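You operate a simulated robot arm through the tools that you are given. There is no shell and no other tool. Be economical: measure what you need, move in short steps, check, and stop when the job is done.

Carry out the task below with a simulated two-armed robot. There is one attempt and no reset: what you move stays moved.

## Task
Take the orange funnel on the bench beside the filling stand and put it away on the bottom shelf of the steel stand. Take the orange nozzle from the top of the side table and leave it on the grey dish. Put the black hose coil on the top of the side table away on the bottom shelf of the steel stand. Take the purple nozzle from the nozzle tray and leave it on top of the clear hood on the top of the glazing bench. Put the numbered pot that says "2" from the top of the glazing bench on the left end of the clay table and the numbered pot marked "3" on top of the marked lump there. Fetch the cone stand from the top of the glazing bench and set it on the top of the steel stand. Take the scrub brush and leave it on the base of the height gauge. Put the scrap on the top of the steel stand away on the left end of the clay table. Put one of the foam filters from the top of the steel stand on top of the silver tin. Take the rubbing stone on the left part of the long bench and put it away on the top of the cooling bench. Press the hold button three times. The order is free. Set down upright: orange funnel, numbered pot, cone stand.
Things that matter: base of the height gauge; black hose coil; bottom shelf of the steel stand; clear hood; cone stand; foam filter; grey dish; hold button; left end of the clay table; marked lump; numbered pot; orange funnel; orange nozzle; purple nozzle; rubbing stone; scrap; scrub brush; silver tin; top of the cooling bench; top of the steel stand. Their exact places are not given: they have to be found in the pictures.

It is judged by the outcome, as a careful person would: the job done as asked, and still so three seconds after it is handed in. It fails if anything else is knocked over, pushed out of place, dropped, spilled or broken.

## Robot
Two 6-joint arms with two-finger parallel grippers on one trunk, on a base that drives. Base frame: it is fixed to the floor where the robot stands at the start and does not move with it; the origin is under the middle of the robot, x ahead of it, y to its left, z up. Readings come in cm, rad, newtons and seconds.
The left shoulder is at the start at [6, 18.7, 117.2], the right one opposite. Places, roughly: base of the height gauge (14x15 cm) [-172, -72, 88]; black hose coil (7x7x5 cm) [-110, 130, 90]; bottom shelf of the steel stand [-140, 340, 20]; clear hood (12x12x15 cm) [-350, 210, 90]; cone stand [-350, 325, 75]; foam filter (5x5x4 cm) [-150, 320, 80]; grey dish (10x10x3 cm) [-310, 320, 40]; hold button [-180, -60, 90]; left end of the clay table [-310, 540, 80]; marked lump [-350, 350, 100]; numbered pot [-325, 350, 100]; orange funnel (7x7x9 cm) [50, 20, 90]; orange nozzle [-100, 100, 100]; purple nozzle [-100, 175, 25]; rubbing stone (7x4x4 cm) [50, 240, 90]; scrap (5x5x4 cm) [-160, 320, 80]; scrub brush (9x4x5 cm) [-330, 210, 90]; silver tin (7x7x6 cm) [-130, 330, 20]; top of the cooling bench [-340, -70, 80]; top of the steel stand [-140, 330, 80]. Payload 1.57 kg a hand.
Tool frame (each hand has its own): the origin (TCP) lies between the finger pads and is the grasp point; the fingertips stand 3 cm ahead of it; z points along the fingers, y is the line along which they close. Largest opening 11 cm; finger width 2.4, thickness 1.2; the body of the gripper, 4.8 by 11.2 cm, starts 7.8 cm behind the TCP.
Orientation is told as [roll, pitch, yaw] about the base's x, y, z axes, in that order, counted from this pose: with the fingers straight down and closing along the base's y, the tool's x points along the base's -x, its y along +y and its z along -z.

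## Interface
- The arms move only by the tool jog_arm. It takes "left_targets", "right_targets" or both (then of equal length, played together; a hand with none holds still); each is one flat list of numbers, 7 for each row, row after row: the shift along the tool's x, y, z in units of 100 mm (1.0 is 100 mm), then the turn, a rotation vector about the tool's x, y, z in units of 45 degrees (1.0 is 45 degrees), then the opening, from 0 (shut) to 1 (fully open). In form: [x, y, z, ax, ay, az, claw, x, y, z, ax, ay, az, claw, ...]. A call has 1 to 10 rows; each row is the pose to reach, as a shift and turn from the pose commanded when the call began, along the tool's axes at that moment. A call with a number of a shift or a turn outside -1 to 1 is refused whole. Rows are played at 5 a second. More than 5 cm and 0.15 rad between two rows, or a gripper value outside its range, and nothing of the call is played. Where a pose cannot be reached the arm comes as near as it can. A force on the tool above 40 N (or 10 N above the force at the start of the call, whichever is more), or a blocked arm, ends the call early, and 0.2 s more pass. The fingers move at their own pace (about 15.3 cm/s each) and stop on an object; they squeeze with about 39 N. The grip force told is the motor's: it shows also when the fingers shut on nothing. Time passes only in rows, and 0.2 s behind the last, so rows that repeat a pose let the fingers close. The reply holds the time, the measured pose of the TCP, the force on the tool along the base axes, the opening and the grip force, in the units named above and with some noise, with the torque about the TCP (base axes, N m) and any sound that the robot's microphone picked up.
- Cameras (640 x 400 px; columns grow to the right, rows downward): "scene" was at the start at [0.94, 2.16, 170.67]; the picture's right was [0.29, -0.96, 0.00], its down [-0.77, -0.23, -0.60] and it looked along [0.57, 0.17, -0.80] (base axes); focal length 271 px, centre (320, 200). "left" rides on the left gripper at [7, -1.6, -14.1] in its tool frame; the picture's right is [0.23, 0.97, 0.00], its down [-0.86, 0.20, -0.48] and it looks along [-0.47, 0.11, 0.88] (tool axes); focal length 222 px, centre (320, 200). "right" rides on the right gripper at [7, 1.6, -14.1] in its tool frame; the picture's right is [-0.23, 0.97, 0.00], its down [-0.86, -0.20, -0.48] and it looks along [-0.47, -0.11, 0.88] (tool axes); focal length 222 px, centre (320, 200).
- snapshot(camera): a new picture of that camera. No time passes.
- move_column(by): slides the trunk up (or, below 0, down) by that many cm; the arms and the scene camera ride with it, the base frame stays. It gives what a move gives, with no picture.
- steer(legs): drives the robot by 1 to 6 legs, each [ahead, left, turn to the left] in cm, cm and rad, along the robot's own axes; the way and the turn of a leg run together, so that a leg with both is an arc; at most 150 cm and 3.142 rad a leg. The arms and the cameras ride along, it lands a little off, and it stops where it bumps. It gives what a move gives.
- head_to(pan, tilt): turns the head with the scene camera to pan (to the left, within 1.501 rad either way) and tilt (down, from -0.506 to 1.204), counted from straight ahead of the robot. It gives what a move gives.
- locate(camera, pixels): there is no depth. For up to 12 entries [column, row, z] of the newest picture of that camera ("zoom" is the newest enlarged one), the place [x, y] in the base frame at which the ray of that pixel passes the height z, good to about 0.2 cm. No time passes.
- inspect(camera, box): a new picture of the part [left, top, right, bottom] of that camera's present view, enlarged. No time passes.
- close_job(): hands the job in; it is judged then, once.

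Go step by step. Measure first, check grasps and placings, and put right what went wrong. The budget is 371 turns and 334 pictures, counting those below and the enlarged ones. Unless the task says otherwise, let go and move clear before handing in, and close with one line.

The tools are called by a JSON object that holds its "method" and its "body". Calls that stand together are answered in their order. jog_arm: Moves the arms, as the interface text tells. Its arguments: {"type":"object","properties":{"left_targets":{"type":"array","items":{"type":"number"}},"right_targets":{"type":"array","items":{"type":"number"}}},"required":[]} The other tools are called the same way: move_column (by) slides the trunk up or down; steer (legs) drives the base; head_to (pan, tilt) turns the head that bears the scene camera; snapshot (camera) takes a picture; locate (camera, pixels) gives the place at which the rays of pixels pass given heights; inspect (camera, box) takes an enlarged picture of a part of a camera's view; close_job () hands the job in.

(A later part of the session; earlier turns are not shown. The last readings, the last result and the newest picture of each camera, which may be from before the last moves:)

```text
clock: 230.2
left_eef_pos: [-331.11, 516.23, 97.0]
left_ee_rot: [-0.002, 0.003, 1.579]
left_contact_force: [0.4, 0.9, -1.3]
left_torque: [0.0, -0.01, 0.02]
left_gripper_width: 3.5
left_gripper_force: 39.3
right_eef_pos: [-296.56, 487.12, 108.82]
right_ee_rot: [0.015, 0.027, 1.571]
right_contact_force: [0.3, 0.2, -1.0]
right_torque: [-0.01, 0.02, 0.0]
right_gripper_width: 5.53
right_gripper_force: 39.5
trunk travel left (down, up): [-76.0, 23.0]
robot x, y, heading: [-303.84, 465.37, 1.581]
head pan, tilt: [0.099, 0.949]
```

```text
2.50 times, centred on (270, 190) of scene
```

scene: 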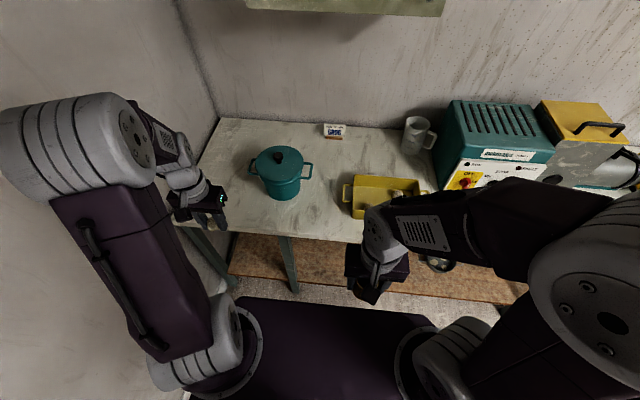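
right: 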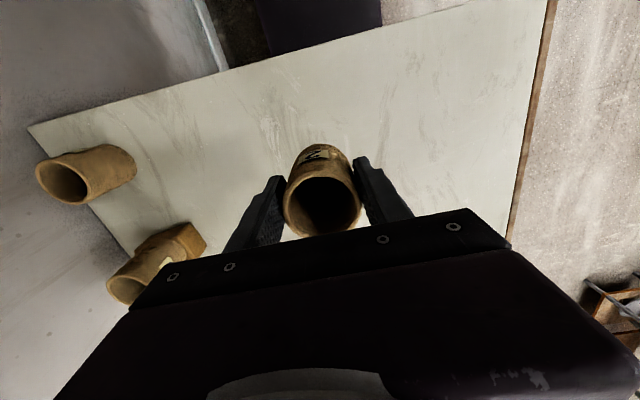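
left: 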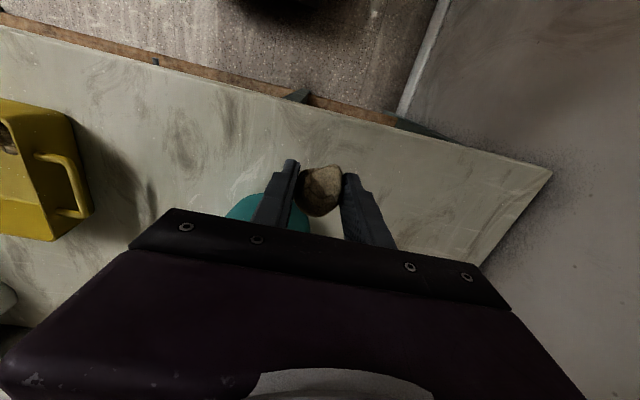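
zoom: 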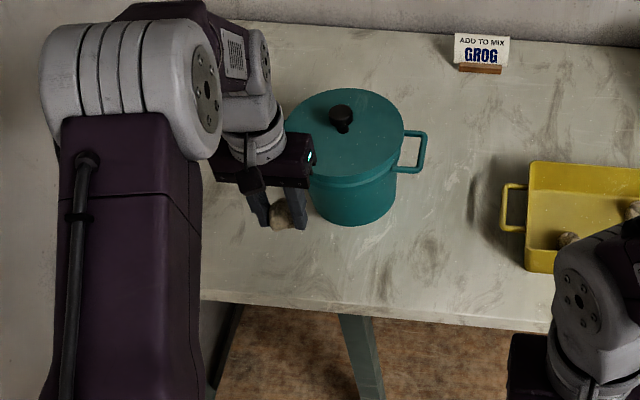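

Shift a bit further left for pot clearance, then lower to contact.

{"method": "jog_arm", "body": {"left_targets": [0.05, 0.4, 0, 0, 0, 0, 0.1, 0.05, 0.7, 0, 0, 0, 0, 0.1, 0.05, 0.7, 0.4, 0, 0, 0, 0.1, 0.05, 0.7, 0.8, 0, 0, 0, 0.1, 0.05, 0.7, 0.95, 0, 0, 0, 0.1]}}

{"method": "jog_arm", "body": {"left_targets": [0, 0, 0.05, 0, 0, 0, 0.1, 0, 0, 0.1, 0, 0, 0, 0.1, 0, 0, 0.1, 0, 0, 0, 0.1]}}

```text
clock: 231.4
left_eef_pos: [-338.2, 515.51, 87.43]
left_ee_rot: [0.001, 0.002, 1.577]
left_contact_force: [0.6, -0.2, -0.9]
left_torque: [0.0, 0.02, 0.02]
left_gripper_width: 3.46
left_gripper_force: 38.8
right_eef_pos: [-296.52, 487.04, 108.89]
right_ee_rot: [0.015, 0.025, 1.571]
right_contact_force: [0.3, 0.2, -0.4]
right_torque: [0.04, 0.01, -0.02]
right_gripper_width: 5.51
right_gripper_force: 38.5
trunk travel left (down, up): [-76.0, 23.0]
robot x, y, heading: [-303.76, 465.21, 1.577]
head pan, tilt: [0.099, 0.949]
```

```text
clock: 232.2
left_eef_pos: [-338.1, 515.63, 86.71]
left_ee_rot: [-0.001, 0.001, 1.577]
left_contact_force: [0.0, 0.2, -0.7]
left_torque: [0.0, 0.02, -0.02]
left_gripper_width: 3.51
left_gripper_force: 38.8
right_eef_pos: [-296.54, 486.9, 108.94]
right_ee_rot: [0.015, 0.026, 1.572]
right_contact_force: [-0.3, -1.0, -0.8]
right_torque: [-0.01, 0.01, 0.02]
right_gripper_width: 5.54
right_gripper_force: 39.6
trunk travel left (down, up): [-76.0, 23.0]
robot x, y, heading: [-303.44, 465.34, 1.575]
head pan, tilt: [0.099, 0.949]
```

{"method": "jog_arm", "body": {"left_targets": [0, 0, 0.05, 0, 0, 0, 0.1, 0, 0, 0.1, 0, 0, 0, 0.1, 0, 0, 0.13, 0, 0, 0, 0.1, 0, 0, 0.16, 0, 0, 0, 0.1, 0, 0, 0.16, 0, 0, 0, 0.1]}}

{"method": "inspect", "body": {"camera": "left", "box": [220, 100, 420, 260]}}

```text
clock: 233.4
left_eef_pos: [-338.14, 515.49, 85.18]
left_ee_rot: [0.0, 0.002, 1.578]
left_contact_force: [-0.6, 0.3, -0.8]
left_torque: [-0.03, -0.01, 0.01]
left_gripper_width: 3.5
left_gripper_force: 39.0
right_eef_pos: [-296.51, 487.1, 108.88]
right_ee_rot: [0.017, 0.026, 1.571]
right_contact_force: [0.3, 0.2, -0.2]
right_torque: [-0.01, 0.01, -0.01]
right_gripper_width: 5.52
right_gripper_force: 39.1
trunk travel left (down, up): [-76.0, 23.0]
robot x, y, heading: [-303.92, 465.13, 1.573]
head pan, tilt: [0.099, 0.949]
```

```text
2.50 times, centred on (320, 180) of left
```

zoom: 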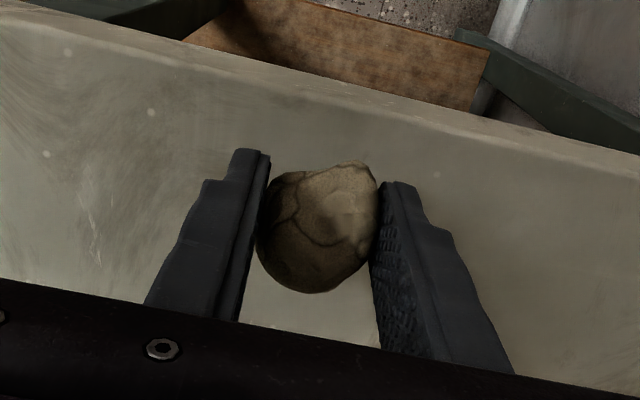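

Not yet touching. Continue down in small steps.

{"method": "jog_arm", "body": {"left_targets": [0, 0, 0.05, 0, 0, 0, 0.1, 0, 0, 0.1, 0, 0, 0, 0.1, 0, 0, 0.1, 0, 0, 0, 0.1]}}

{"method": "jog_arm", "body": {"left_targets": [0, 0, 0.05, 0, 0, 0, 0.1, 0, 0, 0.1, 0, 0, 0, 0.1, 0, 0, 0.1, 0, 0, 0, 0.1]}}

```text
clock: 234.2
left_eef_pos: [-338.0, 515.5, 84.18]
left_ee_rot: [0.001, 0.001, 1.579]
left_contact_force: [-1.4, 0.2, -1.2]
left_torque: [0.01, 0.01, -0.01]
left_gripper_width: 3.49
left_gripper_force: 39.3
right_eef_pos: [-296.46, 487.06, 108.9]
right_ee_rot: [0.015, 0.026, 1.571]
right_contact_force: [-0.4, -0.5, -1.1]
right_torque: [0.0, 0.01, 0.0]
right_gripper_width: 5.52
right_gripper_force: 38.9
trunk travel left (down, up): [-76.0, 23.0]
robot x, y, heading: [-303.76, 465.66, 1.575]
head pan, tilt: [0.099, 0.949]
```

```text
clock: 235.0
left_eef_pos: [-338.12, 515.41, 83.66]
left_ee_rot: [0.005, -0.003, 1.579]
left_contact_force: [-1.4, 2.1, 24.6]
left_torque: [0.1, -0.3, 0.08]
left_gripper_width: 3.5
left_gripper_force: 39.0
right_eef_pos: [-296.34, 486.71, 109.12]
right_ee_rot: [0.018, 0.025, 1.571]
right_contact_force: [0.3, 0.3, -1.4]
right_torque: [-0.01, 0.03, 0.02]
right_gripper_width: 5.5
right_gripper_force: 39.2
trunk travel left (down, up): [-76.0, 23.0]
robot x, y, heading: [-303.78, 465.33, 1.579]
head pan, tilt: [0.099, 0.949]
```

Contact. Ease, open, rise.

{"method": "jog_arm", "body": {"left_targets": [0, 0, -0.03, 0, 0, 0, 0.1, 0, 0, -0.03, 0, 0, 0, 0.5, 0, 0, -0.03, 0, 0, 0, 0.55, 0, 0, -0.4, 0, 0, 0, 0.55, 0, 0, -0.8, 0, 0, 0, 0.55, 0.2, 0, -1, 0, 0, 0, 0.55]}}

{"method": "snapshot", "body": {"camera": "left"}}

{"method": "jog_arm", "body": {"left_targets": [0.4, 0, -0.3, 0, 0, 0, 0.5, 0.8, 0, -0.6, 0, 0, 0, 0.5, 1, 0, -1, 0, 0, 0, 0.5]}}

{"method": "jog_arm", "body": {"left_targets": [0.4, 0, -0.3, 0, 0, 0, 0.2, 0.8, 0, -0.3, 0, 0, 0, 0.2]}}

{"method": "snapshot", "body": {"camera": "scene"}}

```text
clock: 236.4
left_eef_pos: [-338.31, 513.32, 93.24]
left_ee_rot: [0.0, 0.002, 1.577]
left_contact_force: [-0.9, 0.0, 0.1]
left_torque: [0.02, 0.02, 0.01]
left_gripper_width: 6.06
left_gripper_force: 0.0
right_eef_pos: [-296.48, 486.88, 109.04]
right_ee_rot: [0.015, 0.025, 1.571]
right_contact_force: [-0.4, 0.4, -0.6]
right_torque: [0.0, 0.03, 0.02]
right_gripper_width: 5.52
right_gripper_force: 39.1
trunk travel left (down, up): [-76.0, 23.0]
robot x, y, heading: [-303.59, 465.25, 1.578]
head pan, tilt: [0.099, 0.949]
```

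```text
199 pictures are left
```

left: 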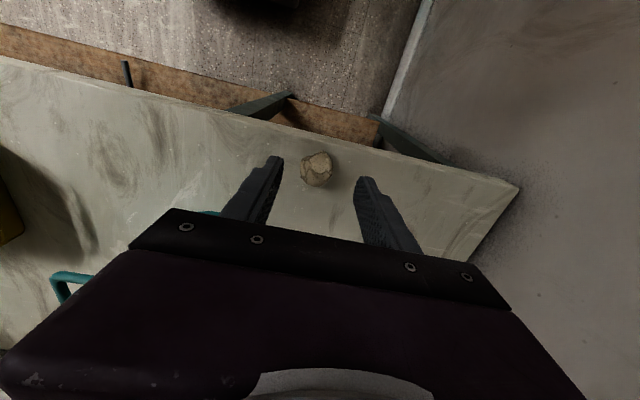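

```text
clock: 237.2
left_eef_pos: [-338.05, 503.24, 102.99]
left_ee_rot: [-0.002, 0.002, 1.578]
left_contact_force: [0.5, -0.5, 0.8]
left_torque: [0.02, 0.02, 0.0]
left_gripper_width: 5.49
left_gripper_force: 0.0
right_eef_pos: [-296.48, 486.87, 108.86]
right_ee_rot: [0.016, 0.025, 1.574]
right_contact_force: [-0.1, 0.6, -1.4]
right_torque: [-0.02, -0.01, -0.02]
right_gripper_width: 5.54
right_gripper_force: 39.1
trunk travel left (down, up): [-76.0, 23.0]
robot x, y, heading: [-303.52, 465.37, 1.58]
head pan, tilt: [0.099, 0.949]
```

```text
clock: 237.8
left_eef_pos: [-338.19, 495.13, 106.32]
left_ee_rot: [-0.001, 0.001, 1.578]
left_contact_force: [0.4, 0.7, -0.2]
left_torque: [0.03, 0.01, -0.02]
left_gripper_width: 2.21
left_gripper_force: 0.1
right_eef_pos: [-296.44, 486.86, 108.95]
right_ee_rot: [0.016, 0.023, 1.57]
right_contact_force: [0.1, -0.5, -0.7]
right_torque: [0.04, -0.01, -0.01]
right_gripper_width: 5.5
right_gripper_force: 38.9
trunk travel left (down, up): [-76.0, 23.0]
robot x, y, heading: [-303.92, 465.4, 1.58]
head pan, tilt: [0.099, 0.949]
```

```text
198 pictures are left
```

scene: 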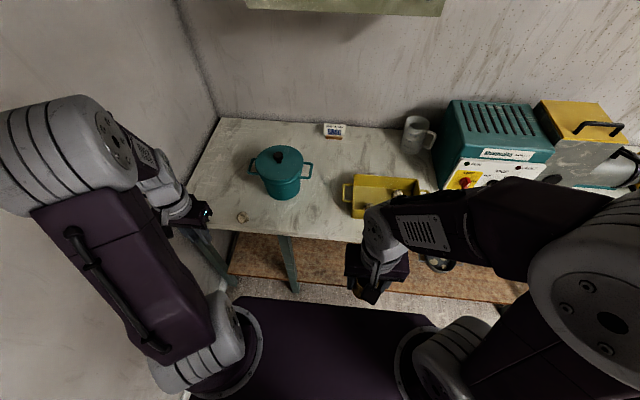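

Scrap is on the table. Move 10 cm nearer, and bring pot 2 to the gap around (-311, 522).

{"method": "steer", "body": {"legs": [[10, 0, 0]]}}

{"method": "jog_arm", "body": {"right_targets": [-0.35, 0.15, 0, 0, 0, 0, 0.3, -0.7, 0.5, 0, 0, 0, 0, 0.3, -1, 0.9, 0, 0, 0, 0, 0.3]}}

{"method": "jog_arm", "body": {"right_targets": [-0.4, 0.2, 0, 0, 0, 0, 0.3, -0.8, 0.3, 0, 0, 0, 0, 0.3, -1, 0.4, 0, 0, 0, 0, 0.3]}}

{"method": "snapshot", "body": {"camera": "scene"}}

{"method": "snapshot", "body": {"camera": "right"}}

```text
clock: 238.9
left_eef_pos: [-338.28, 505.36, 106.3]
left_ee_rot: [0.0, -0.001, 1.579]
left_contact_force: [0.2, 0.1, 0.2]
left_torque: [0.01, -0.02, 0.03]
left_gripper_width: 2.2
left_gripper_force: 0.0
right_eef_pos: [-296.59, 497.01, 108.9]
right_ee_rot: [0.017, 0.025, 1.572]
right_contact_force: [-0.4, -0.8, 0.0]
right_torque: [-0.02, -0.01, 0.01]
right_gripper_width: 5.54
right_gripper_force: 38.8
trunk travel left (down, up): [-76.0, 23.0]
robot x, y, heading: [-303.79, 475.14, 1.578]
head pan, tilt: [0.099, 0.949]
```

```text
clock: 239.7
left_eef_pos: [-338.3, 505.66, 106.17]
left_ee_rot: [-0.002, 0.004, 1.577]
left_contact_force: [1.0, 0.3, 0.0]
left_torque: [-0.03, -0.05, 0.0]
left_gripper_width: 2.2
left_gripper_force: 0.0
right_eef_pos: [-305.58, 507.35, 108.74]
right_ee_rot: [0.013, 0.028, 1.572]
right_contact_force: [-0.4, 0.1, -0.9]
right_torque: [-0.01, 0.03, -0.03]
right_gripper_width: 5.53
right_gripper_force: 38.9
trunk travel left (down, up): [-76.0, 23.0]
robot x, y, heading: [-303.74, 475.01, 1.577]
head pan, tilt: [0.099, 0.949]
```

```text
clock: 240.5
left_eef_pos: [-338.14, 505.47, 106.35]
left_ee_rot: [0.001, 0.002, 1.579]
left_contact_force: [0.3, 1.0, 0.0]
left_torque: [0.03, 0.04, 0.0]
left_gripper_width: 2.17
left_gripper_force: 0.1
right_eef_pos: [-309.78, 517.13, 108.44]
right_ee_rot: [0.017, 0.025, 1.572]
right_contact_force: [0.4, -0.3, -0.5]
right_torque: [0.0, 0.0, -0.02]
right_gripper_width: 5.52
right_gripper_force: 39.2
trunk travel left (down, up): [-76.0, 23.0]
robot x, y, heading: [-303.55, 475.25, 1.577]
head pan, tilt: [0.099, 0.949]
```

```text
197 pictures are left
```

scene: 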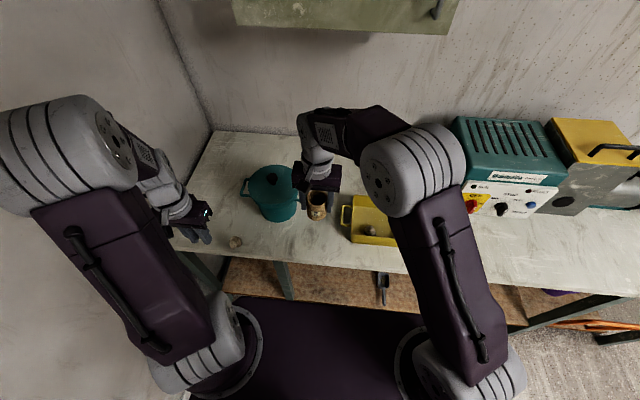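

```text
196 pictures are left
```

right: 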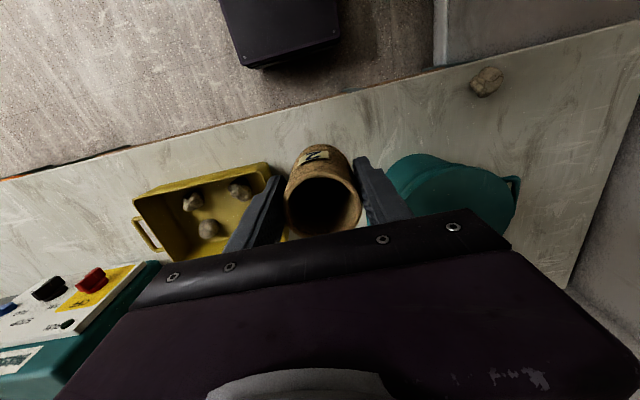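

In front of both handles at (-309.8, 517) there's room. Lower to near the table.

{"method": "jog_arm", "body": {"right_targets": [0, 0, 0.4, 0, 0, 0, 0.3, 0, 0, 0.8, 0, 0, 0, 0.3, 0, 0, 1, 0, 0, 0, 0.3]}}

{"method": "jog_arm", "body": {"right_targets": [0, 0, 0.4, 0, 0, 0, 0.3, 0, 0, 0.8, 0, 0, 0, 0.3, 0, 0, 1, 0, 0, 0, 0.3]}}

{"method": "snapshot", "body": {"camera": "right"}}

{"method": "inspect", "body": {"camera": "scene", "box": [220, 120, 400, 280]}}

```text
clock: 241.3
left_eef_pos: [-338.21, 505.52, 106.16]
left_ee_rot: [0.001, 0.003, 1.578]
left_contact_force: [0.1, 0.6, -0.3]
left_torque: [0.0, 0.04, 0.0]
left_gripper_width: 2.23
left_gripper_force: 0.0
right_eef_pos: [-309.74, 516.72, 98.46]
right_ee_rot: [0.016, 0.024, 1.571]
right_contact_force: [-0.1, 0.6, 0.0]
right_torque: [-0.03, -0.02, 0.03]
right_gripper_width: 5.52
right_gripper_force: 38.8
trunk travel left (down, up): [-76.0, 23.0]
robot x, y, heading: [-303.82, 475.43, 1.578]
head pan, tilt: [0.099, 0.949]
```

```text
clock: 242.1
left_eef_pos: [-338.18, 505.53, 106.25]
left_ee_rot: [0.001, 0.001, 1.577]
left_contact_force: [0.9, 0.5, 0.5]
left_torque: [0.02, 0.0, -0.02]
left_gripper_width: 2.22
left_gripper_force: 0.1
right_eef_pos: [-310.06, 516.71, 88.41]
right_ee_rot: [0.016, 0.027, 1.571]
right_contact_force: [0.3, -0.3, -0.6]
right_torque: [0.0, 0.01, -0.02]
right_gripper_width: 5.53
right_gripper_force: 38.7
trunk travel left (down, up): [-76.0, 23.0]
robot x, y, heading: [-303.99, 474.97, 1.581]
head pan, tilt: [0.099, 0.949]
```

```text
195 pictures are left
```

right: 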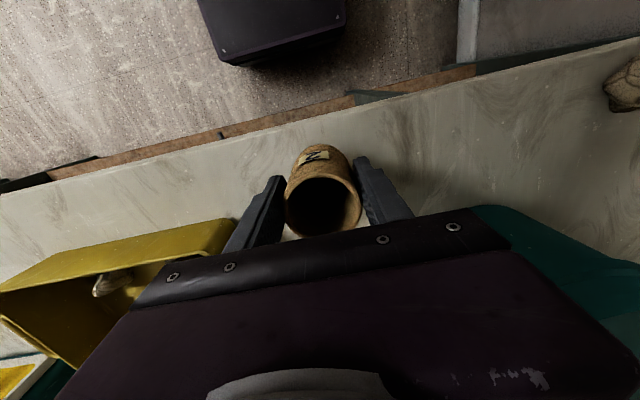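

```text
2.50 times, centred on (310, 200) of scene
```

zoom: 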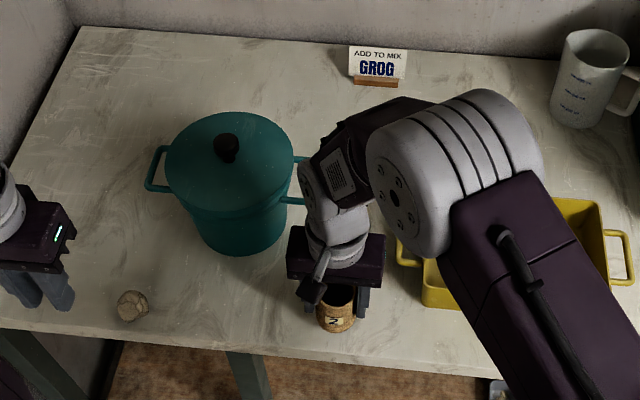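

{"method": "jog_arm", "body": {"right_targets": [0, 0, 0.15, 0, 0, 0, 0.3, 0, 0, 0.3, 0, 0, 0, 0.3, 0, 0, 0.38, 0, 0, 0, 0.3, 0, 0, 0.4, 0, 0, 0, 0.3]}}

{"method": "jog_arm", "body": {"right_targets": [0, 0, 0.04, 0, 0, 0, 0.3, 0, 0, 0.07, 0, 0, 0, 0.3, 0, 0, 0.07, 0, 0, 0, 0.3]}}

```text
clock: 243.1
left_eef_pos: [-338.25, 505.2, 106.32]
left_ee_rot: [0.0, -0.002, 1.578]
left_contact_force: [-0.5, 0.0, -0.3]
left_torque: [-0.02, 0.02, -0.01]
left_gripper_width: 2.21
left_gripper_force: 0.0
right_eef_pos: [-309.98, 516.48, 84.74]
right_ee_rot: [0.018, 0.023, 1.571]
right_contact_force: [0.8, -1.4, 27.3]
right_torque: [0.21, -0.71, -0.06]
right_gripper_width: 5.54
right_gripper_force: 38.7
trunk travel left (down, up): [-76.0, 23.0]
robot x, y, heading: [-303.55, 475.35, 1.58]
head pan, tilt: [0.099, 0.949]
```

```text
clock: 243.9
left_eef_pos: [-338.3, 505.3, 106.31]
left_ee_rot: [-0.001, 0.001, 1.578]
left_contact_force: [0.2, 0.5, 0.0]
left_torque: [-0.01, 0.0, 0.0]
left_gripper_width: 2.22
left_gripper_force: 0.0
right_eef_pos: [-310.08, 516.35, 83.88]
right_ee_rot: [0.014, 0.023, 1.571]
right_contact_force: [-8.0, -1.2, 20.1]
right_torque: [0.14, -0.09, 0.07]
right_gripper_width: 5.52
right_gripper_force: 39.2
trunk travel left (down, up): [-76.0, 23.0]
robot x, y, heading: [-303.61, 475.66, 1.578]
head pan, tilt: [0.099, 0.949]
```

Contact made. Ease, open and rise.

{"method": "jog_arm", "body": {"right_targets": [0, 0, -0.04, 0, 0, 0, 0.3, 0, 0, -0.04, 0, 0, 0, 0.62, 0, 0, -0.04, 0, 0, 0, 0.68, 0, 0, -0.4, 0, 0, 0, 0.68, 0, 0, -0.8, 0, 0, 0, 0.68, 0, 0, -1, 0, 0, 0, 0.68]}}

{"method": "jog_arm", "body": {"right_targets": [0, 0, -0.4, 0, 0, 0, 0.68, 0.3, 0, -0.8, 0, 0, 0, 0.5, 0.7, 0, -1, 0, 0, 0, 0.3, 1, 0, -1, 0, 0, 0, 0.2]}}

{"method": "jog_arm", "body": {"right_targets": [0.35, -0.3, -0.2, 0, 0, 0, 0.2, 0.6, -0.6, -0.2, 0, 0, 0, 0.2, 1, -1, -0.2, 0, 0, 0, 0.2]}}

{"method": "snapshot", "body": {"camera": "scene"}}

```text
clock: 245.3
left_eef_pos: [-338.28, 505.43, 106.21]
left_ee_rot: [-0.001, 0.001, 1.579]
left_contact_force: [0.4, 0.5, -0.4]
left_torque: [-0.01, 0.03, -0.02]
left_gripper_width: 2.21
left_gripper_force: 0.1
right_eef_pos: [-309.45, 516.63, 94.1]
right_ee_rot: [0.015, 0.025, 1.571]
right_contact_force: [0.0, 1.0, 0.2]
right_torque: [-0.03, 0.01, -0.01]
right_gripper_width: 7.49
right_gripper_force: 0.0
trunk travel left (down, up): [-76.0, 23.0]
robot x, y, heading: [-304.07, 475.32, 1.575]
head pan, tilt: [0.099, 0.949]
```

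```text
clock: 246.3
left_eef_pos: [-338.15, 505.29, 106.28]
left_ee_rot: [0.001, 0.003, 1.577]
left_contact_force: [-0.2, 0.2, 0.5]
left_torque: [0.0, -0.01, 0.02]
left_gripper_width: 2.21
left_gripper_force: 0.1
right_eef_pos: [-309.59, 506.86, 104.03]
right_ee_rot: [0.016, 0.025, 1.572]
right_contact_force: [0.8, -0.8, -0.3]
right_torque: [0.0, 0.0, -0.01]
right_gripper_width: 2.2
right_gripper_force: 0.1
trunk travel left (down, up): [-76.0, 23.0]
robot x, y, heading: [-303.52, 475.45, 1.578]
head pan, tilt: [0.099, 0.949]
```

```text
refused: row 1 steps farther than a row can; nothing moved
```

```text
193 pictures are left
```

scene: 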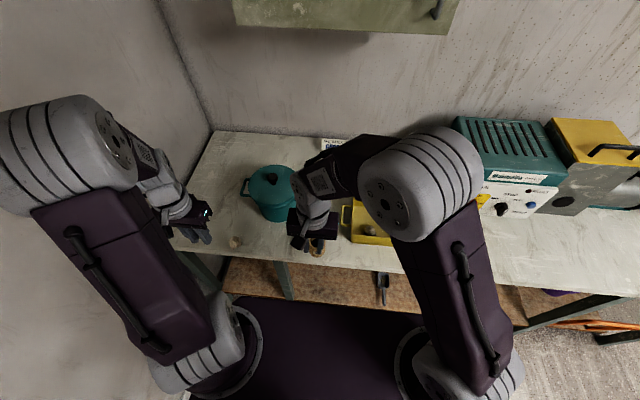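

Retract the right hand to its own side and check pot 2.

{"method": "jog_arm", "body": {"right_targets": [0.3, -0.3, -0.1, 0, 0, 0, 0.2, 0.6, -0.6, -0.2, 0, 0, 0, 0.2, 0.85, -0.95, -0.3, 0, 0, 0, 0.2]}}

{"method": "inspect", "body": {"camera": "scene", "box": [200, 120, 400, 270]}}

```text
clock: 247.1
left_eef_pos: [-338.14, 505.39, 106.29]
left_ee_rot: [0.0, 0.001, 1.578]
left_contact_force: [-0.1, -0.1, 0.4]
left_torque: [-0.01, -0.01, 0.02]
left_gripper_width: 2.18
left_gripper_force: 0.1
right_eef_pos: [-300.03, 498.27, 107.49]
right_ee_rot: [0.019, 0.027, 1.571]
right_contact_force: [0.0, 0.2, -0.9]
right_torque: [-0.02, 0.05, -0.02]
right_gripper_width: 2.2
right_gripper_force: 0.1
trunk travel left (down, up): [-76.0, 23.0]
robot x, y, heading: [-303.65, 475.08, 1.577]
head pan, tilt: [0.099, 0.949]
```

```text
2.67 times, centred on (300, 195) of scene
```

zoom: 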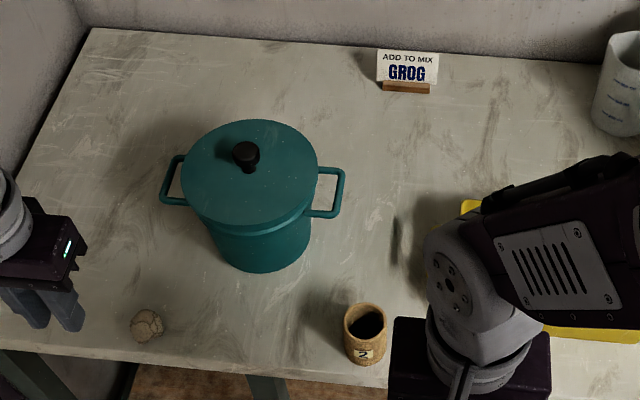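

Scrap and pot 2 are both in place and upright. Next is the cone stand: go round to the front of the glazing bench.

{"method": "steer", "body": {"legs": [[-60, 0, 0], [0, -62, 0], [0, 0, 1.565], [0, 98, 0], [22, 0, 0]]}}

{"method": "head_to", "body": {"pan": -0.1, "tilt": 0.85}}

{"method": "snapshot", "body": {"camera": "scene"}}

{"method": "snapshot", "body": {"camera": "right"}}

```text
clock: 263.4
left_eef_pos: [-298.78, 283.21, 106.3]
left_ee_rot: [0.001, 0.0, 3.107]
left_contact_force: [0.0, -0.6, -0.1]
left_torque: [0.0, 0.02, 0.01]
left_gripper_width: 2.19
left_gripper_force: 0.0
right_eef_pos: [-290.09, 321.09, 107.46]
right_ee_rot: [0.017, 0.024, 3.1]
right_contact_force: [0.8, -0.3, 0.1]
right_torque: [0.0, 0.02, -0.01]
right_gripper_width: 2.2
right_gripper_force: 0.0
trunk travel left (down, up): [-76.0, 23.0]
robot x, y, heading: [-267.16, 316.49, 3.111]
head pan, tilt: [0.099, 0.949]
```

```text
clock: 264.1
left_eef_pos: [-298.91, 283.41, 106.39]
left_ee_rot: [0.0, 0.002, 3.106]
left_contact_force: [-0.2, 0.4, -0.3]
left_torque: [-0.01, -0.01, -0.01]
left_gripper_width: 2.19
left_gripper_force: 0.0
right_eef_pos: [-290.28, 321.05, 107.53]
right_ee_rot: [0.015, 0.028, 3.1]
right_contact_force: [-0.6, -0.8, 0.1]
right_torque: [0.0, 0.0, -0.01]
right_gripper_width: 2.21
right_gripper_force: 0.2
trunk travel left (down, up): [-76.0, 23.0]
robot x, y, heading: [-267.47, 316.52, 3.105]
head pan, tilt: [-0.099, 0.85]
```

```text
191 pictures are left
```

scene: 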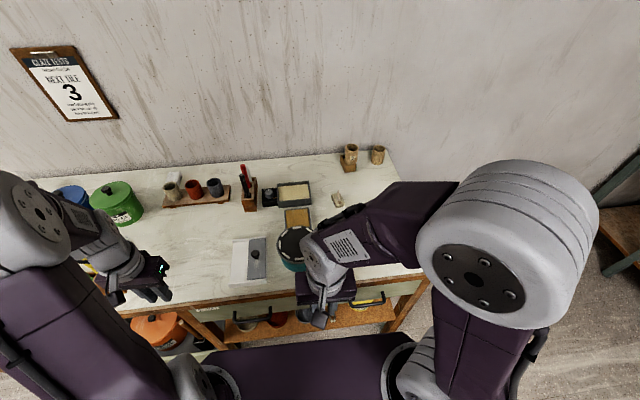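

```text
190 pictures are left
```

right: 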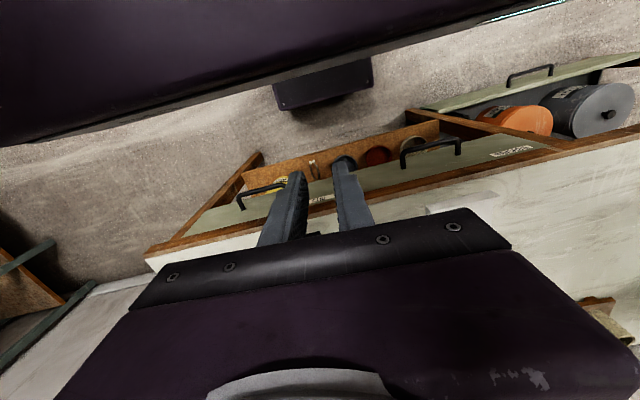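

{"method": "inspect", "body": {"camera": "scene", "box": [220, 140, 400, 280]}}

{"method": "locate", "body": {"camera": "zoom", "pixels": [[418, 212, 88], [418, 212, 90], [405, 205, 90], [440, 210, 90], [428, 195, 93]]}}

```text
2.86 times, centred on (310, 210) of scene
```

zoom: 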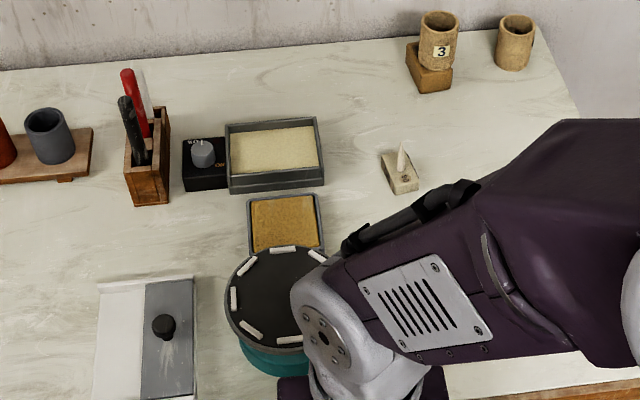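

```text
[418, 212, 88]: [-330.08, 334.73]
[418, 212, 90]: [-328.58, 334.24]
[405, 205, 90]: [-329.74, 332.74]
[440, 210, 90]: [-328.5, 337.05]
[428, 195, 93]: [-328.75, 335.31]
```

{"method": "locate", "body": {"camera": "zoom", "pixels": [[399, 175, 89], [399, 172, 90], [393, 193, 88], [420, 188, 88], [381, 153, 90], [403, 143, 94], [403, 143, 96]]}}

```text
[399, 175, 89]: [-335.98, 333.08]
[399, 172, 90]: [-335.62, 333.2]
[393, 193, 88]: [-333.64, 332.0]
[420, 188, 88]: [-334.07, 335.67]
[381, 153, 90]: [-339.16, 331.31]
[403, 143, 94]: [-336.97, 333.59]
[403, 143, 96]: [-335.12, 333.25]
```

The stand's base is about (-336.5, 333.4). I need to be about 12 cm nearer; check the pulled-out lower drawer and handles against the base first.

{"method": "locate", "body": {"camera": "right", "pixels": [[440, 105, 25], [440, 105, 15], [530, 78, 35], [420, 140, 75], [262, 190, 75], [150, 250, 88], [600, 60, 25]]}}

{"method": "inspect", "body": {"camera": "right", "box": [140, 40, 640, 260]}}

```text
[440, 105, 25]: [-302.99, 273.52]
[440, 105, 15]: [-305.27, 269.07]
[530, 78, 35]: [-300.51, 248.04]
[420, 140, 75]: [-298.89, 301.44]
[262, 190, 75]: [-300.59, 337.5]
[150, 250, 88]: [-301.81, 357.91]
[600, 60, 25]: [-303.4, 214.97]
```

```text
1.28 times, centred on (390, 150) of right
```

zoom: 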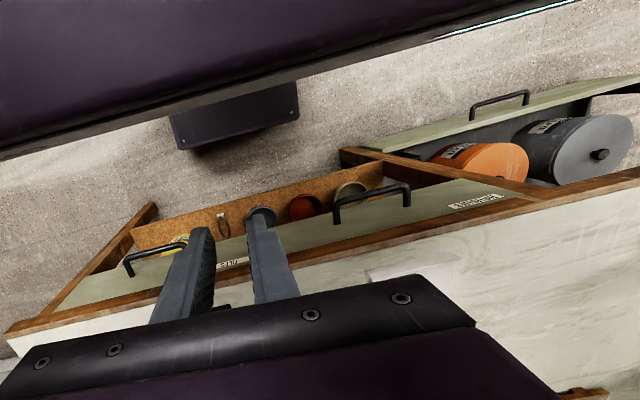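

Fronts are nearly flush at x≈-302, handles to about -297 at z 75. Go 11 cm ahead, and move the right hand over the cone stand.

{"method": "steer", "body": {"legs": [[11, 0, 0.035]]}}

{"method": "jog_arm", "body": {"right_targets": [-0.35, -0.1, 0, 0, 0, 0, 0.5, -0.7, -0.25, 0, 0, 0, 0, 0.5, -1, -0.35, 0, 0, 0, 0, 0.5]}}

{"method": "jog_arm", "body": {"right_targets": [-0.35, -0.2, 0, 0, 0, 0, 0.5, -0.7, -0.4, 0, 0, 0, 0, 0.5, -1, -0.5, 0, 0, 0, 0, 0.5]}}

{"method": "snapshot", "body": {"camera": "right"}}

{"method": "snapshot", "body": {"camera": "scene"}}

```text
clock: 265.3
left_eef_pos: [-308.22, 282.64, 106.23]
left_ee_rot: [0.001, 0.0, 3.142]
left_contact_force: [-0.2, 0.2, -0.1]
left_torque: [0.03, 0.01, 0.01]
left_gripper_width: 2.21
left_gripper_force: 0.1
right_eef_pos: [-300.83, 320.45, 107.49]
right_ee_rot: [0.016, 0.028, 3.132]
right_contact_force: [-0.3, 0.3, 0.0]
right_torque: [0.01, -0.01, 0.01]
right_gripper_width: 2.19
right_gripper_force: 0.1
trunk travel left (down, up): [-76.0, 23.0]
robot x, y, heading: [-278.03, 316.27, 3.14]
head pan, tilt: [-0.099, 0.85]
```

```text
clock: 266.1
left_eef_pos: [-308.49, 282.46, 106.25]
left_ee_rot: [0.0, 0.002, 3.14]
left_contact_force: [-1.0, 0.0, 0.1]
left_torque: [0.0, -0.02, 0.0]
left_gripper_width: 2.18
left_gripper_force: 0.1
right_eef_pos: [-310.87, 324.21, 107.36]
right_ee_rot: [0.015, 0.028, 3.133]
right_contact_force: [0.0, -0.1, -0.4]
right_torque: [0.0, 0.02, 0.01]
right_gripper_width: 5.47
right_gripper_force: 0.0
trunk travel left (down, up): [-76.0, 23.0]
robot x, y, heading: [-277.54, 316.64, 3.142]
head pan, tilt: [-0.099, 0.85]
```

```text
clock: 266.9
left_eef_pos: [-308.32, 282.53, 106.27]
left_ee_rot: [-0.001, 0.003, 3.145]
left_contact_force: [0.4, 0.5, 0.0]
left_torque: [-0.02, 0.01, 0.0]
left_gripper_width: 2.18
left_gripper_force: 0.1
right_eef_pos: [-320.81, 329.05, 107.03]
right_ee_rot: [0.015, 0.027, 3.134]
right_contact_force: [0.2, -0.4, 0.4]
right_torque: [0.05, -0.04, 0.01]
right_gripper_width: 5.5
right_gripper_force: 0.0
trunk travel left (down, up): [-76.0, 23.0]
robot x, y, heading: [-278.13, 316.72, 3.138]
head pan, tilt: [-0.099, 0.85]
```

```text
187 pictures are left
```

right: 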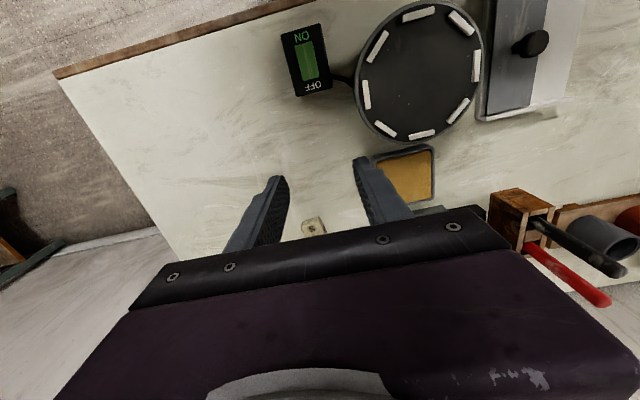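

```text
186 pictures are left
```

scene: 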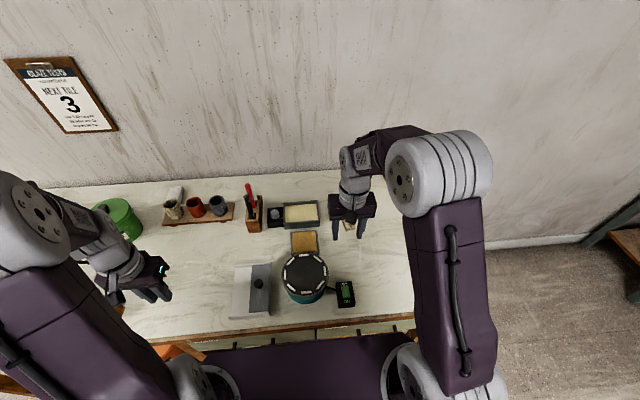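

{"method": "jog_arm", "body": {"right_targets": [-0.4, -0.15, 0, 0, 0, 0, 0.55, -0.8, -0.3, 0.2, 0, 0, 0, 0.55, -1, -0.4, 0.4, 0, 0, 0, 0.55]}}

{"method": "snapshot", "body": {"camera": "right"}}

{"method": "inspect", "body": {"camera": "scene", "box": [260, 140, 420, 280]}}

```text
clock: 267.7
left_eef_pos: [-308.36, 282.32, 106.32]
left_ee_rot: [-0.001, 0.001, 3.142]
left_contact_force: [0.5, -0.5, 0.1]
left_torque: [-0.03, 0.02, 0.02]
left_gripper_width: 2.21
left_gripper_force: 0.1
right_eef_pos: [-330.67, 333.29, 102.29]
right_ee_rot: [0.014, 0.026, 3.133]
right_contact_force: [-0.5, -0.7, 0.5]
right_torque: [0.0, 0.04, -0.01]
right_gripper_width: 6.06
right_gripper_force: 0.1
trunk travel left (down, up): [-76.0, 23.0]
robot x, y, heading: [-277.67, 316.57, 3.143]
head pan, tilt: [-0.099, 0.85]
```

```text
185 pictures are left
```

right: 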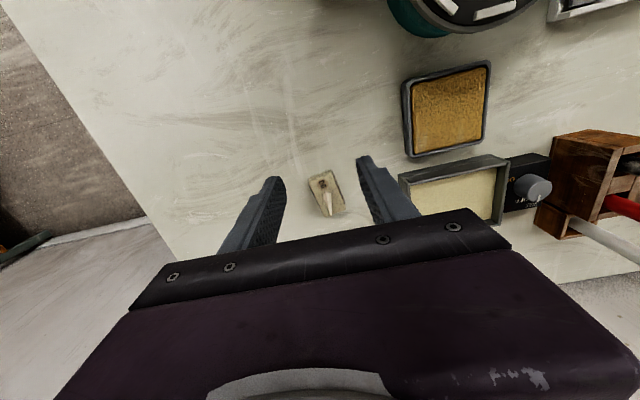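

```text
2.86 times, centred on (340, 210) of scene
```

zoom: 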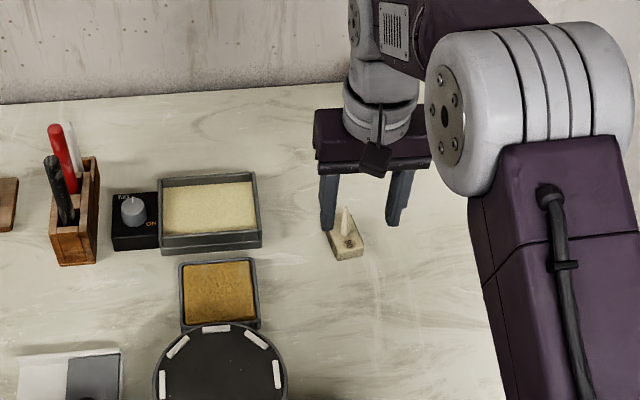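

{"method": "locate", "body": {"camera": "right", "pixels": [[326, 195, 90], [326, 195, 89], [320, 176, 90], [338, 213, 90], [310, 195, 89], [341, 190, 89], [328, 214, 95]]}}

{"method": "locate", "body": {"camera": "zoom", "pixels": [[345, 242, 90], [337, 259, 88], [363, 254, 88], [328, 236, 89], [346, 206, 95]]}}

```text
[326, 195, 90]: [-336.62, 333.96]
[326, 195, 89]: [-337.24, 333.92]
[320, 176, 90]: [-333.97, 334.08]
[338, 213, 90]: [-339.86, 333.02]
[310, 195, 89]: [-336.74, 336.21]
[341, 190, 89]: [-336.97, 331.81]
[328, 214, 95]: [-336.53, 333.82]
```

```text
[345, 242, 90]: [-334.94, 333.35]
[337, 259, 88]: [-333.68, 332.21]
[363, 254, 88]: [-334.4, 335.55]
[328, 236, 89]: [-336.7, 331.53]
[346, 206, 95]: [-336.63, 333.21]
```

Block centre (-336.6, 333.8). Move in and lower with 6 cm opening.

{"method": "jog_arm", "body": {"right_targets": [-0.3, -0.03, 0.1, 0, 0, 0, 0.58, -0.53, -0.04, 0.4, 0, 0, 0, 0.58, -0.53, -0.04, 0.8, 0, 0, 0, 0.58]}}

{"method": "snapshot", "body": {"camera": "right"}}

```text
clock: 268.5
left_eef_pos: [-308.25, 282.42, 106.18]
left_ee_rot: [0.0, 0.002, 3.142]
left_contact_force: [0.1, -0.3, -0.5]
left_torque: [-0.02, -0.03, -0.03]
left_gripper_width: 2.19
left_gripper_force: 0.0
right_eef_pos: [-335.72, 333.51, 94.35]
right_ee_rot: [0.016, 0.026, 3.133]
right_contact_force: [0.3, -0.7, -0.3]
right_torque: [-0.02, -0.01, 0.01]
right_gripper_width: 6.4
right_gripper_force: 0.0
trunk travel left (down, up): [-76.0, 23.0]
robot x, y, heading: [-278.01, 316.77, 3.143]
head pan, tilt: [-0.099, 0.85]
```

```text
183 pictures are left
```

right: 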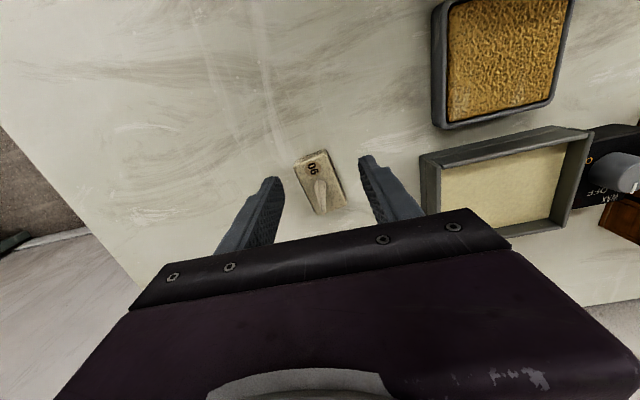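

{"method": "jog_arm", "body": {"right_targets": [-0.04, -0.03, 0.15, 0, 0, 0, 0.58, -0.06, -0.03, 0.29, 0, 0, 0, 0.58, -0.06, -0.03, 0.29, 0, 0, 0, 0.2, -0.06, -0.03, 0.29, 0, 0, 0, 0.2, -0.06, -0.03, 0.29, 0, 0, 0, 0.2]}}

{"method": "jog_arm", "body": {"right_targets": [0, 0, -0.2, 0, 0, 0, 0.2, 0, 0, -0.5, 0, 0, 0, 0.2, 0.2, 0, -0.9, 0, 0, 0, 0.2]}}

{"method": "snapshot", "body": {"camera": "right"}}

```text
clock: 269.7
left_eef_pos: [-308.42, 282.56, 106.27]
left_ee_rot: [-0.001, 0.002, 3.142]
left_contact_force: [-0.4, 0.2, 0.2]
left_torque: [-0.01, 0.03, -0.02]
left_gripper_width: 2.19
left_gripper_force: 0.1
right_eef_pos: [-336.36, 333.75, 91.53]
right_ee_rot: [0.017, 0.026, 3.133]
right_contact_force: [0.9, 0.7, 0.6]
right_torque: [0.02, -0.03, 0.01]
right_gripper_width: 2.19
right_gripper_force: 0.0
trunk travel left (down, up): [-76.0, 23.0]
robot x, y, heading: [-277.68, 316.95, 3.142]
head pan, tilt: [-0.099, 0.85]
```

```text
clock: 270.5
left_eef_pos: [-308.14, 282.49, 106.25]
left_ee_rot: [-0.002, 0.0, 3.142]
left_contact_force: [0.4, -0.6, 0.3]
left_torque: [-0.02, -0.01, 0.01]
left_gripper_width: 2.21
left_gripper_force: 0.0
right_eef_pos: [-334.03, 333.82, 100.65]
right_ee_rot: [0.016, 0.027, 3.134]
right_contact_force: [1.2, -0.3, 0.1]
right_torque: [0.04, 0.02, 0.0]
right_gripper_width: 2.19
right_gripper_force: 0.1
trunk travel left (down, up): [-76.0, 23.0]
robot x, y, heading: [-278.05, 316.68, 3.14]
head pan, tilt: [-0.099, 0.85]
```

```text
182 pictures are left
```

right: 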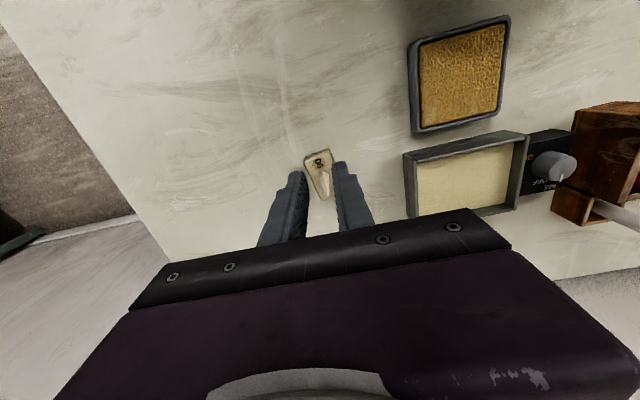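

It closed to the commanded 2.2 cm without force, so nothing was gripped. Check where the block is now.

{"method": "inspect", "body": {"camera": "right", "box": [260, 110, 380, 230]}}

{"method": "locate", "body": {"camera": "right", "pixels": [[318, 172, 90], [303, 160, 90], [331, 152, 90], [334, 190, 90]]}}

{"method": "inspect", "body": {"camera": "scene", "box": [300, 170, 400, 260]}}

```text
3.33 times, centred on (320, 170) of right
```

zoom: 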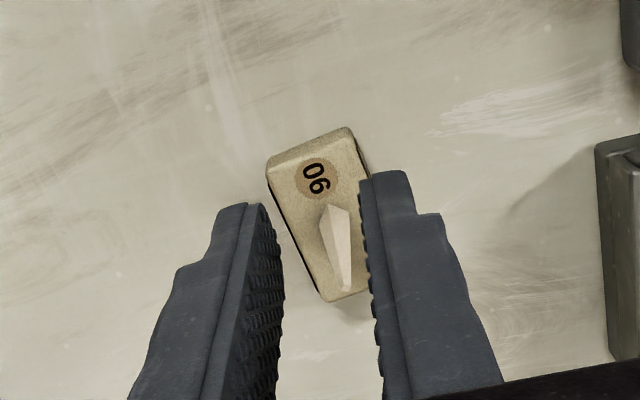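

```text
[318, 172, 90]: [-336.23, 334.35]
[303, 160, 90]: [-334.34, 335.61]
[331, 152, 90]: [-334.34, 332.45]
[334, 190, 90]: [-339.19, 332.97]
```

```text
4.44 times, centred on (350, 215) of scene
```

zoom: 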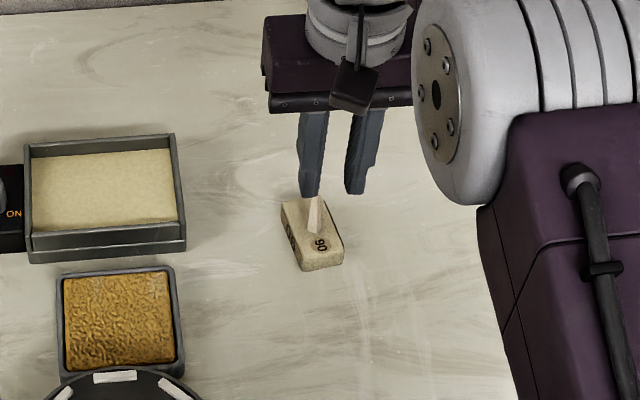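

The block (≈3×5.5 cm) hasn't moved; the fingers closed above it, so it's low. Re-open, go down to light table contact, then close.

{"method": "jog_arm", "body": {"right_targets": [-0.2, 0, 0.3, 0, 0, 0, 0.5, -0.24, 0, 0.7, 0, 0, 0, 0.5, -0.24, 0, 0.91, 0, 0, 0, 0.5]}}

{"method": "jog_arm", "body": {"right_targets": [0, 0, 0.04, 0, 0, 0, 0.5, 0, 0, 0.07, 0, 0, 0, 0.5, 0, 0, 0.07, 0, 0, 0, 0.5]}}

{"method": "snapshot", "body": {"camera": "right"}}

```text
clock: 271.3
left_eef_pos: [-308.37, 282.54, 106.24]
left_ee_rot: [-0.001, 0.001, 3.142]
left_contact_force: [0.0, 0.4, 0.3]
left_torque: [0.0, 0.02, -0.01]
left_gripper_width: 2.22
left_gripper_force: 0.1
right_eef_pos: [-336.59, 333.81, 91.09]
right_ee_rot: [0.017, 0.027, 3.134]
right_contact_force: [0.0, 0.3, -0.2]
right_torque: [0.01, 0.03, 0.0]
right_gripper_width: 5.51
right_gripper_force: 0.1
trunk travel left (down, up): [-76.0, 23.0]
robot x, y, heading: [-277.71, 316.9, 3.143]
head pan, tilt: [-0.099, 0.85]
```

```text
clock: 272.1
left_eef_pos: [-308.37, 282.47, 106.2]
left_ee_rot: [0.0, 0.002, 3.144]
left_contact_force: [-0.2, 0.0, 0.4]
left_torque: [-0.02, 0.03, 0.03]
left_gripper_width: 2.19
left_gripper_force: 0.1
right_eef_pos: [-336.71, 333.74, 90.49]
right_ee_rot: [0.014, 0.027, 3.134]
right_contact_force: [-0.5, 0.5, 0.7]
right_torque: [0.02, -0.02, -0.01]
right_gripper_width: 5.46
right_gripper_force: 0.1
trunk travel left (down, up): [-76.0, 23.0]
robot x, y, heading: [-277.62, 316.41, 3.14]
head pan, tilt: [-0.099, 0.85]
```

```text
179 pictures are left
```

right: 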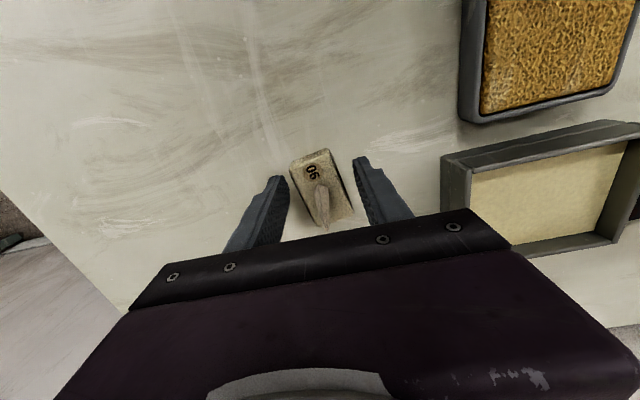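

{"method": "jog_arm", "body": {"right_targets": [0, 0, 0.05, 0, 0, 0, 0.5, 0, 0, 0.1, 0, 0, 0, 0.5, 0, 0, 0.1, 0, 0, 0, 0.5]}}

{"method": "jog_arm", "body": {"right_targets": [0, 0, 0, 0, 0, 0, 0.15, 0, 0, 0, 0, 0, 0, 0.15, 0, 0, 0, 0, 0, 0, 0.15]}}

{"method": "snapshot", "body": {"camera": "right"}}

```text
clock: 272.9
left_eef_pos: [-308.35, 282.51, 106.29]
left_ee_rot: [0.0, 0.002, 3.142]
left_contact_force: [0.7, 0.6, -0.3]
left_torque: [0.01, 0.02, 0.0]
left_gripper_width: 2.2
left_gripper_force: 0.0
right_eef_pos: [-336.53, 333.7, 89.53]
right_ee_rot: [0.017, 0.027, 3.133]
right_contact_force: [0.3, 0.1, 0.3]
right_torque: [0.04, 0.01, 0.04]
right_gripper_width: 5.51
right_gripper_force: 0.1
trunk travel left (down, up): [-76.0, 23.0]
robot x, y, heading: [-277.83, 316.76, 3.137]
head pan, tilt: [-0.099, 0.85]
```

```text
clock: 273.7
left_eef_pos: [-308.31, 282.53, 106.15]
left_ee_rot: [-0.001, 0.002, 3.142]
left_contact_force: [0.3, -0.7, -0.2]
left_torque: [-0.01, -0.03, 0.0]
left_gripper_width: 2.18
left_gripper_force: 0.1
right_eef_pos: [-336.64, 333.83, 89.59]
right_ee_rot: [0.017, 0.026, 3.133]
right_contact_force: [0.7, 0.1, 0.7]
right_torque: [0.08, -0.07, 0.0]
right_gripper_width: 3.48
right_gripper_force: 39.2
trunk travel left (down, up): [-76.0, 23.0]
robot x, y, heading: [-277.73, 316.6, 3.139]
head pan, tilt: [-0.099, 0.85]
```

```text
178 pictures are left
```

right: 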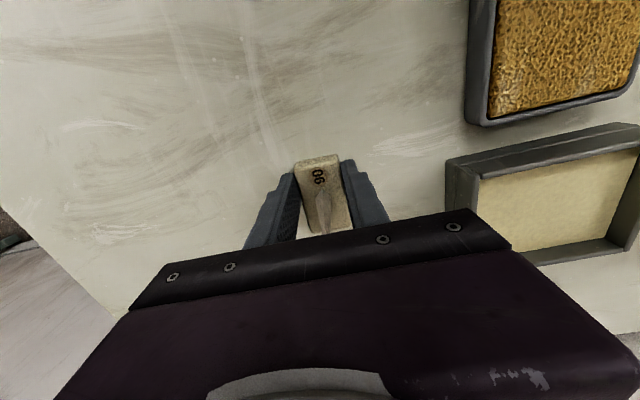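

Gripped at 3.5 cm. Lift and check.

{"method": "jog_arm", "body": {"right_targets": [0, 0, -0.2, 0, 0, 0, 0.15, 0, 0, -0.5, 0, 0, 0, 0.15, 0.2, 0, -0.95, 0, 0, 0, 0.15]}}

{"method": "jog_arm", "body": {"right_targets": [0.4, 0.1, -0.2, 0, 0, 0, 0.15, 0.8, 0.2, -0.4, 0, 0, 0, 0.15, 1, 0.3, -0.8, 0, 0, 0, 0.15]}}

{"method": "snapshot", "body": {"camera": "right"}}

{"method": "snapshot", "body": {"camera": "scene"}}

```text
clock: 274.5
left_eef_pos: [-308.23, 282.5, 106.21]
left_ee_rot: [0.0, -0.001, 3.142]
left_contact_force: [0.8, 0.0, 0.2]
left_torque: [0.01, 0.03, 0.01]
left_gripper_width: 2.18
left_gripper_force: 0.1
right_eef_pos: [-335.06, 333.49, 99.09]
right_ee_rot: [0.016, 0.026, 3.135]
right_contact_force: [0.4, 0.4, -1.6]
right_torque: [0.02, 0.02, 0.0]
right_gripper_width: 3.5
right_gripper_force: 39.7
trunk travel left (down, up): [-76.0, 23.0]
robot x, y, heading: [-277.86, 316.73, 3.141]
head pan, tilt: [-0.099, 0.85]
```

```text
clock: 275.3
left_eef_pos: [-308.31, 282.48, 106.19]
left_ee_rot: [0.001, 0.002, 3.141]
left_contact_force: [0.4, 0.6, 0.1]
left_torque: [0.0, 0.0, 0.01]
left_gripper_width: 2.21
left_gripper_force: 0.1
right_eef_pos: [-324.97, 330.67, 107.38]
right_ee_rot: [0.014, 0.026, 3.132]
right_contact_force: [0.1, -0.2, 0.0]
right_torque: [-0.02, -0.04, 0.03]
right_gripper_width: 3.51
right_gripper_force: 39.5
trunk travel left (down, up): [-76.0, 23.0]
robot x, y, heading: [-277.62, 316.47, 3.141]
head pan, tilt: [-0.099, 0.85]
```

```text
177 pictures are left
```

right: 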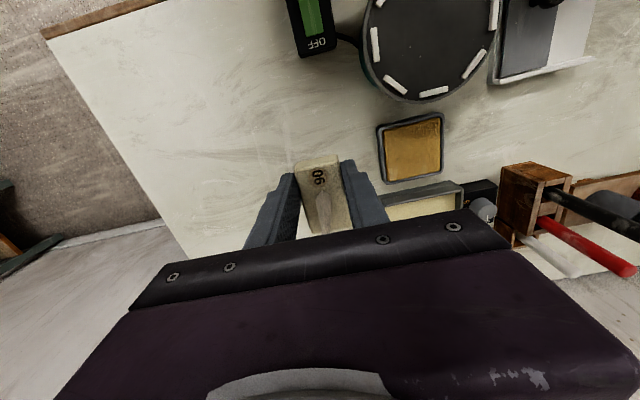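

```text
176 pictures are left
```

scene: 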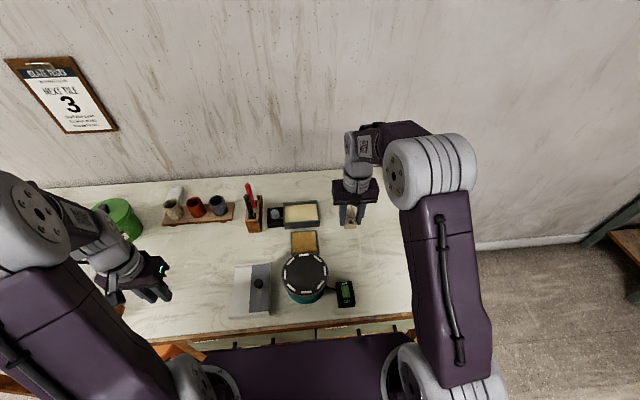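

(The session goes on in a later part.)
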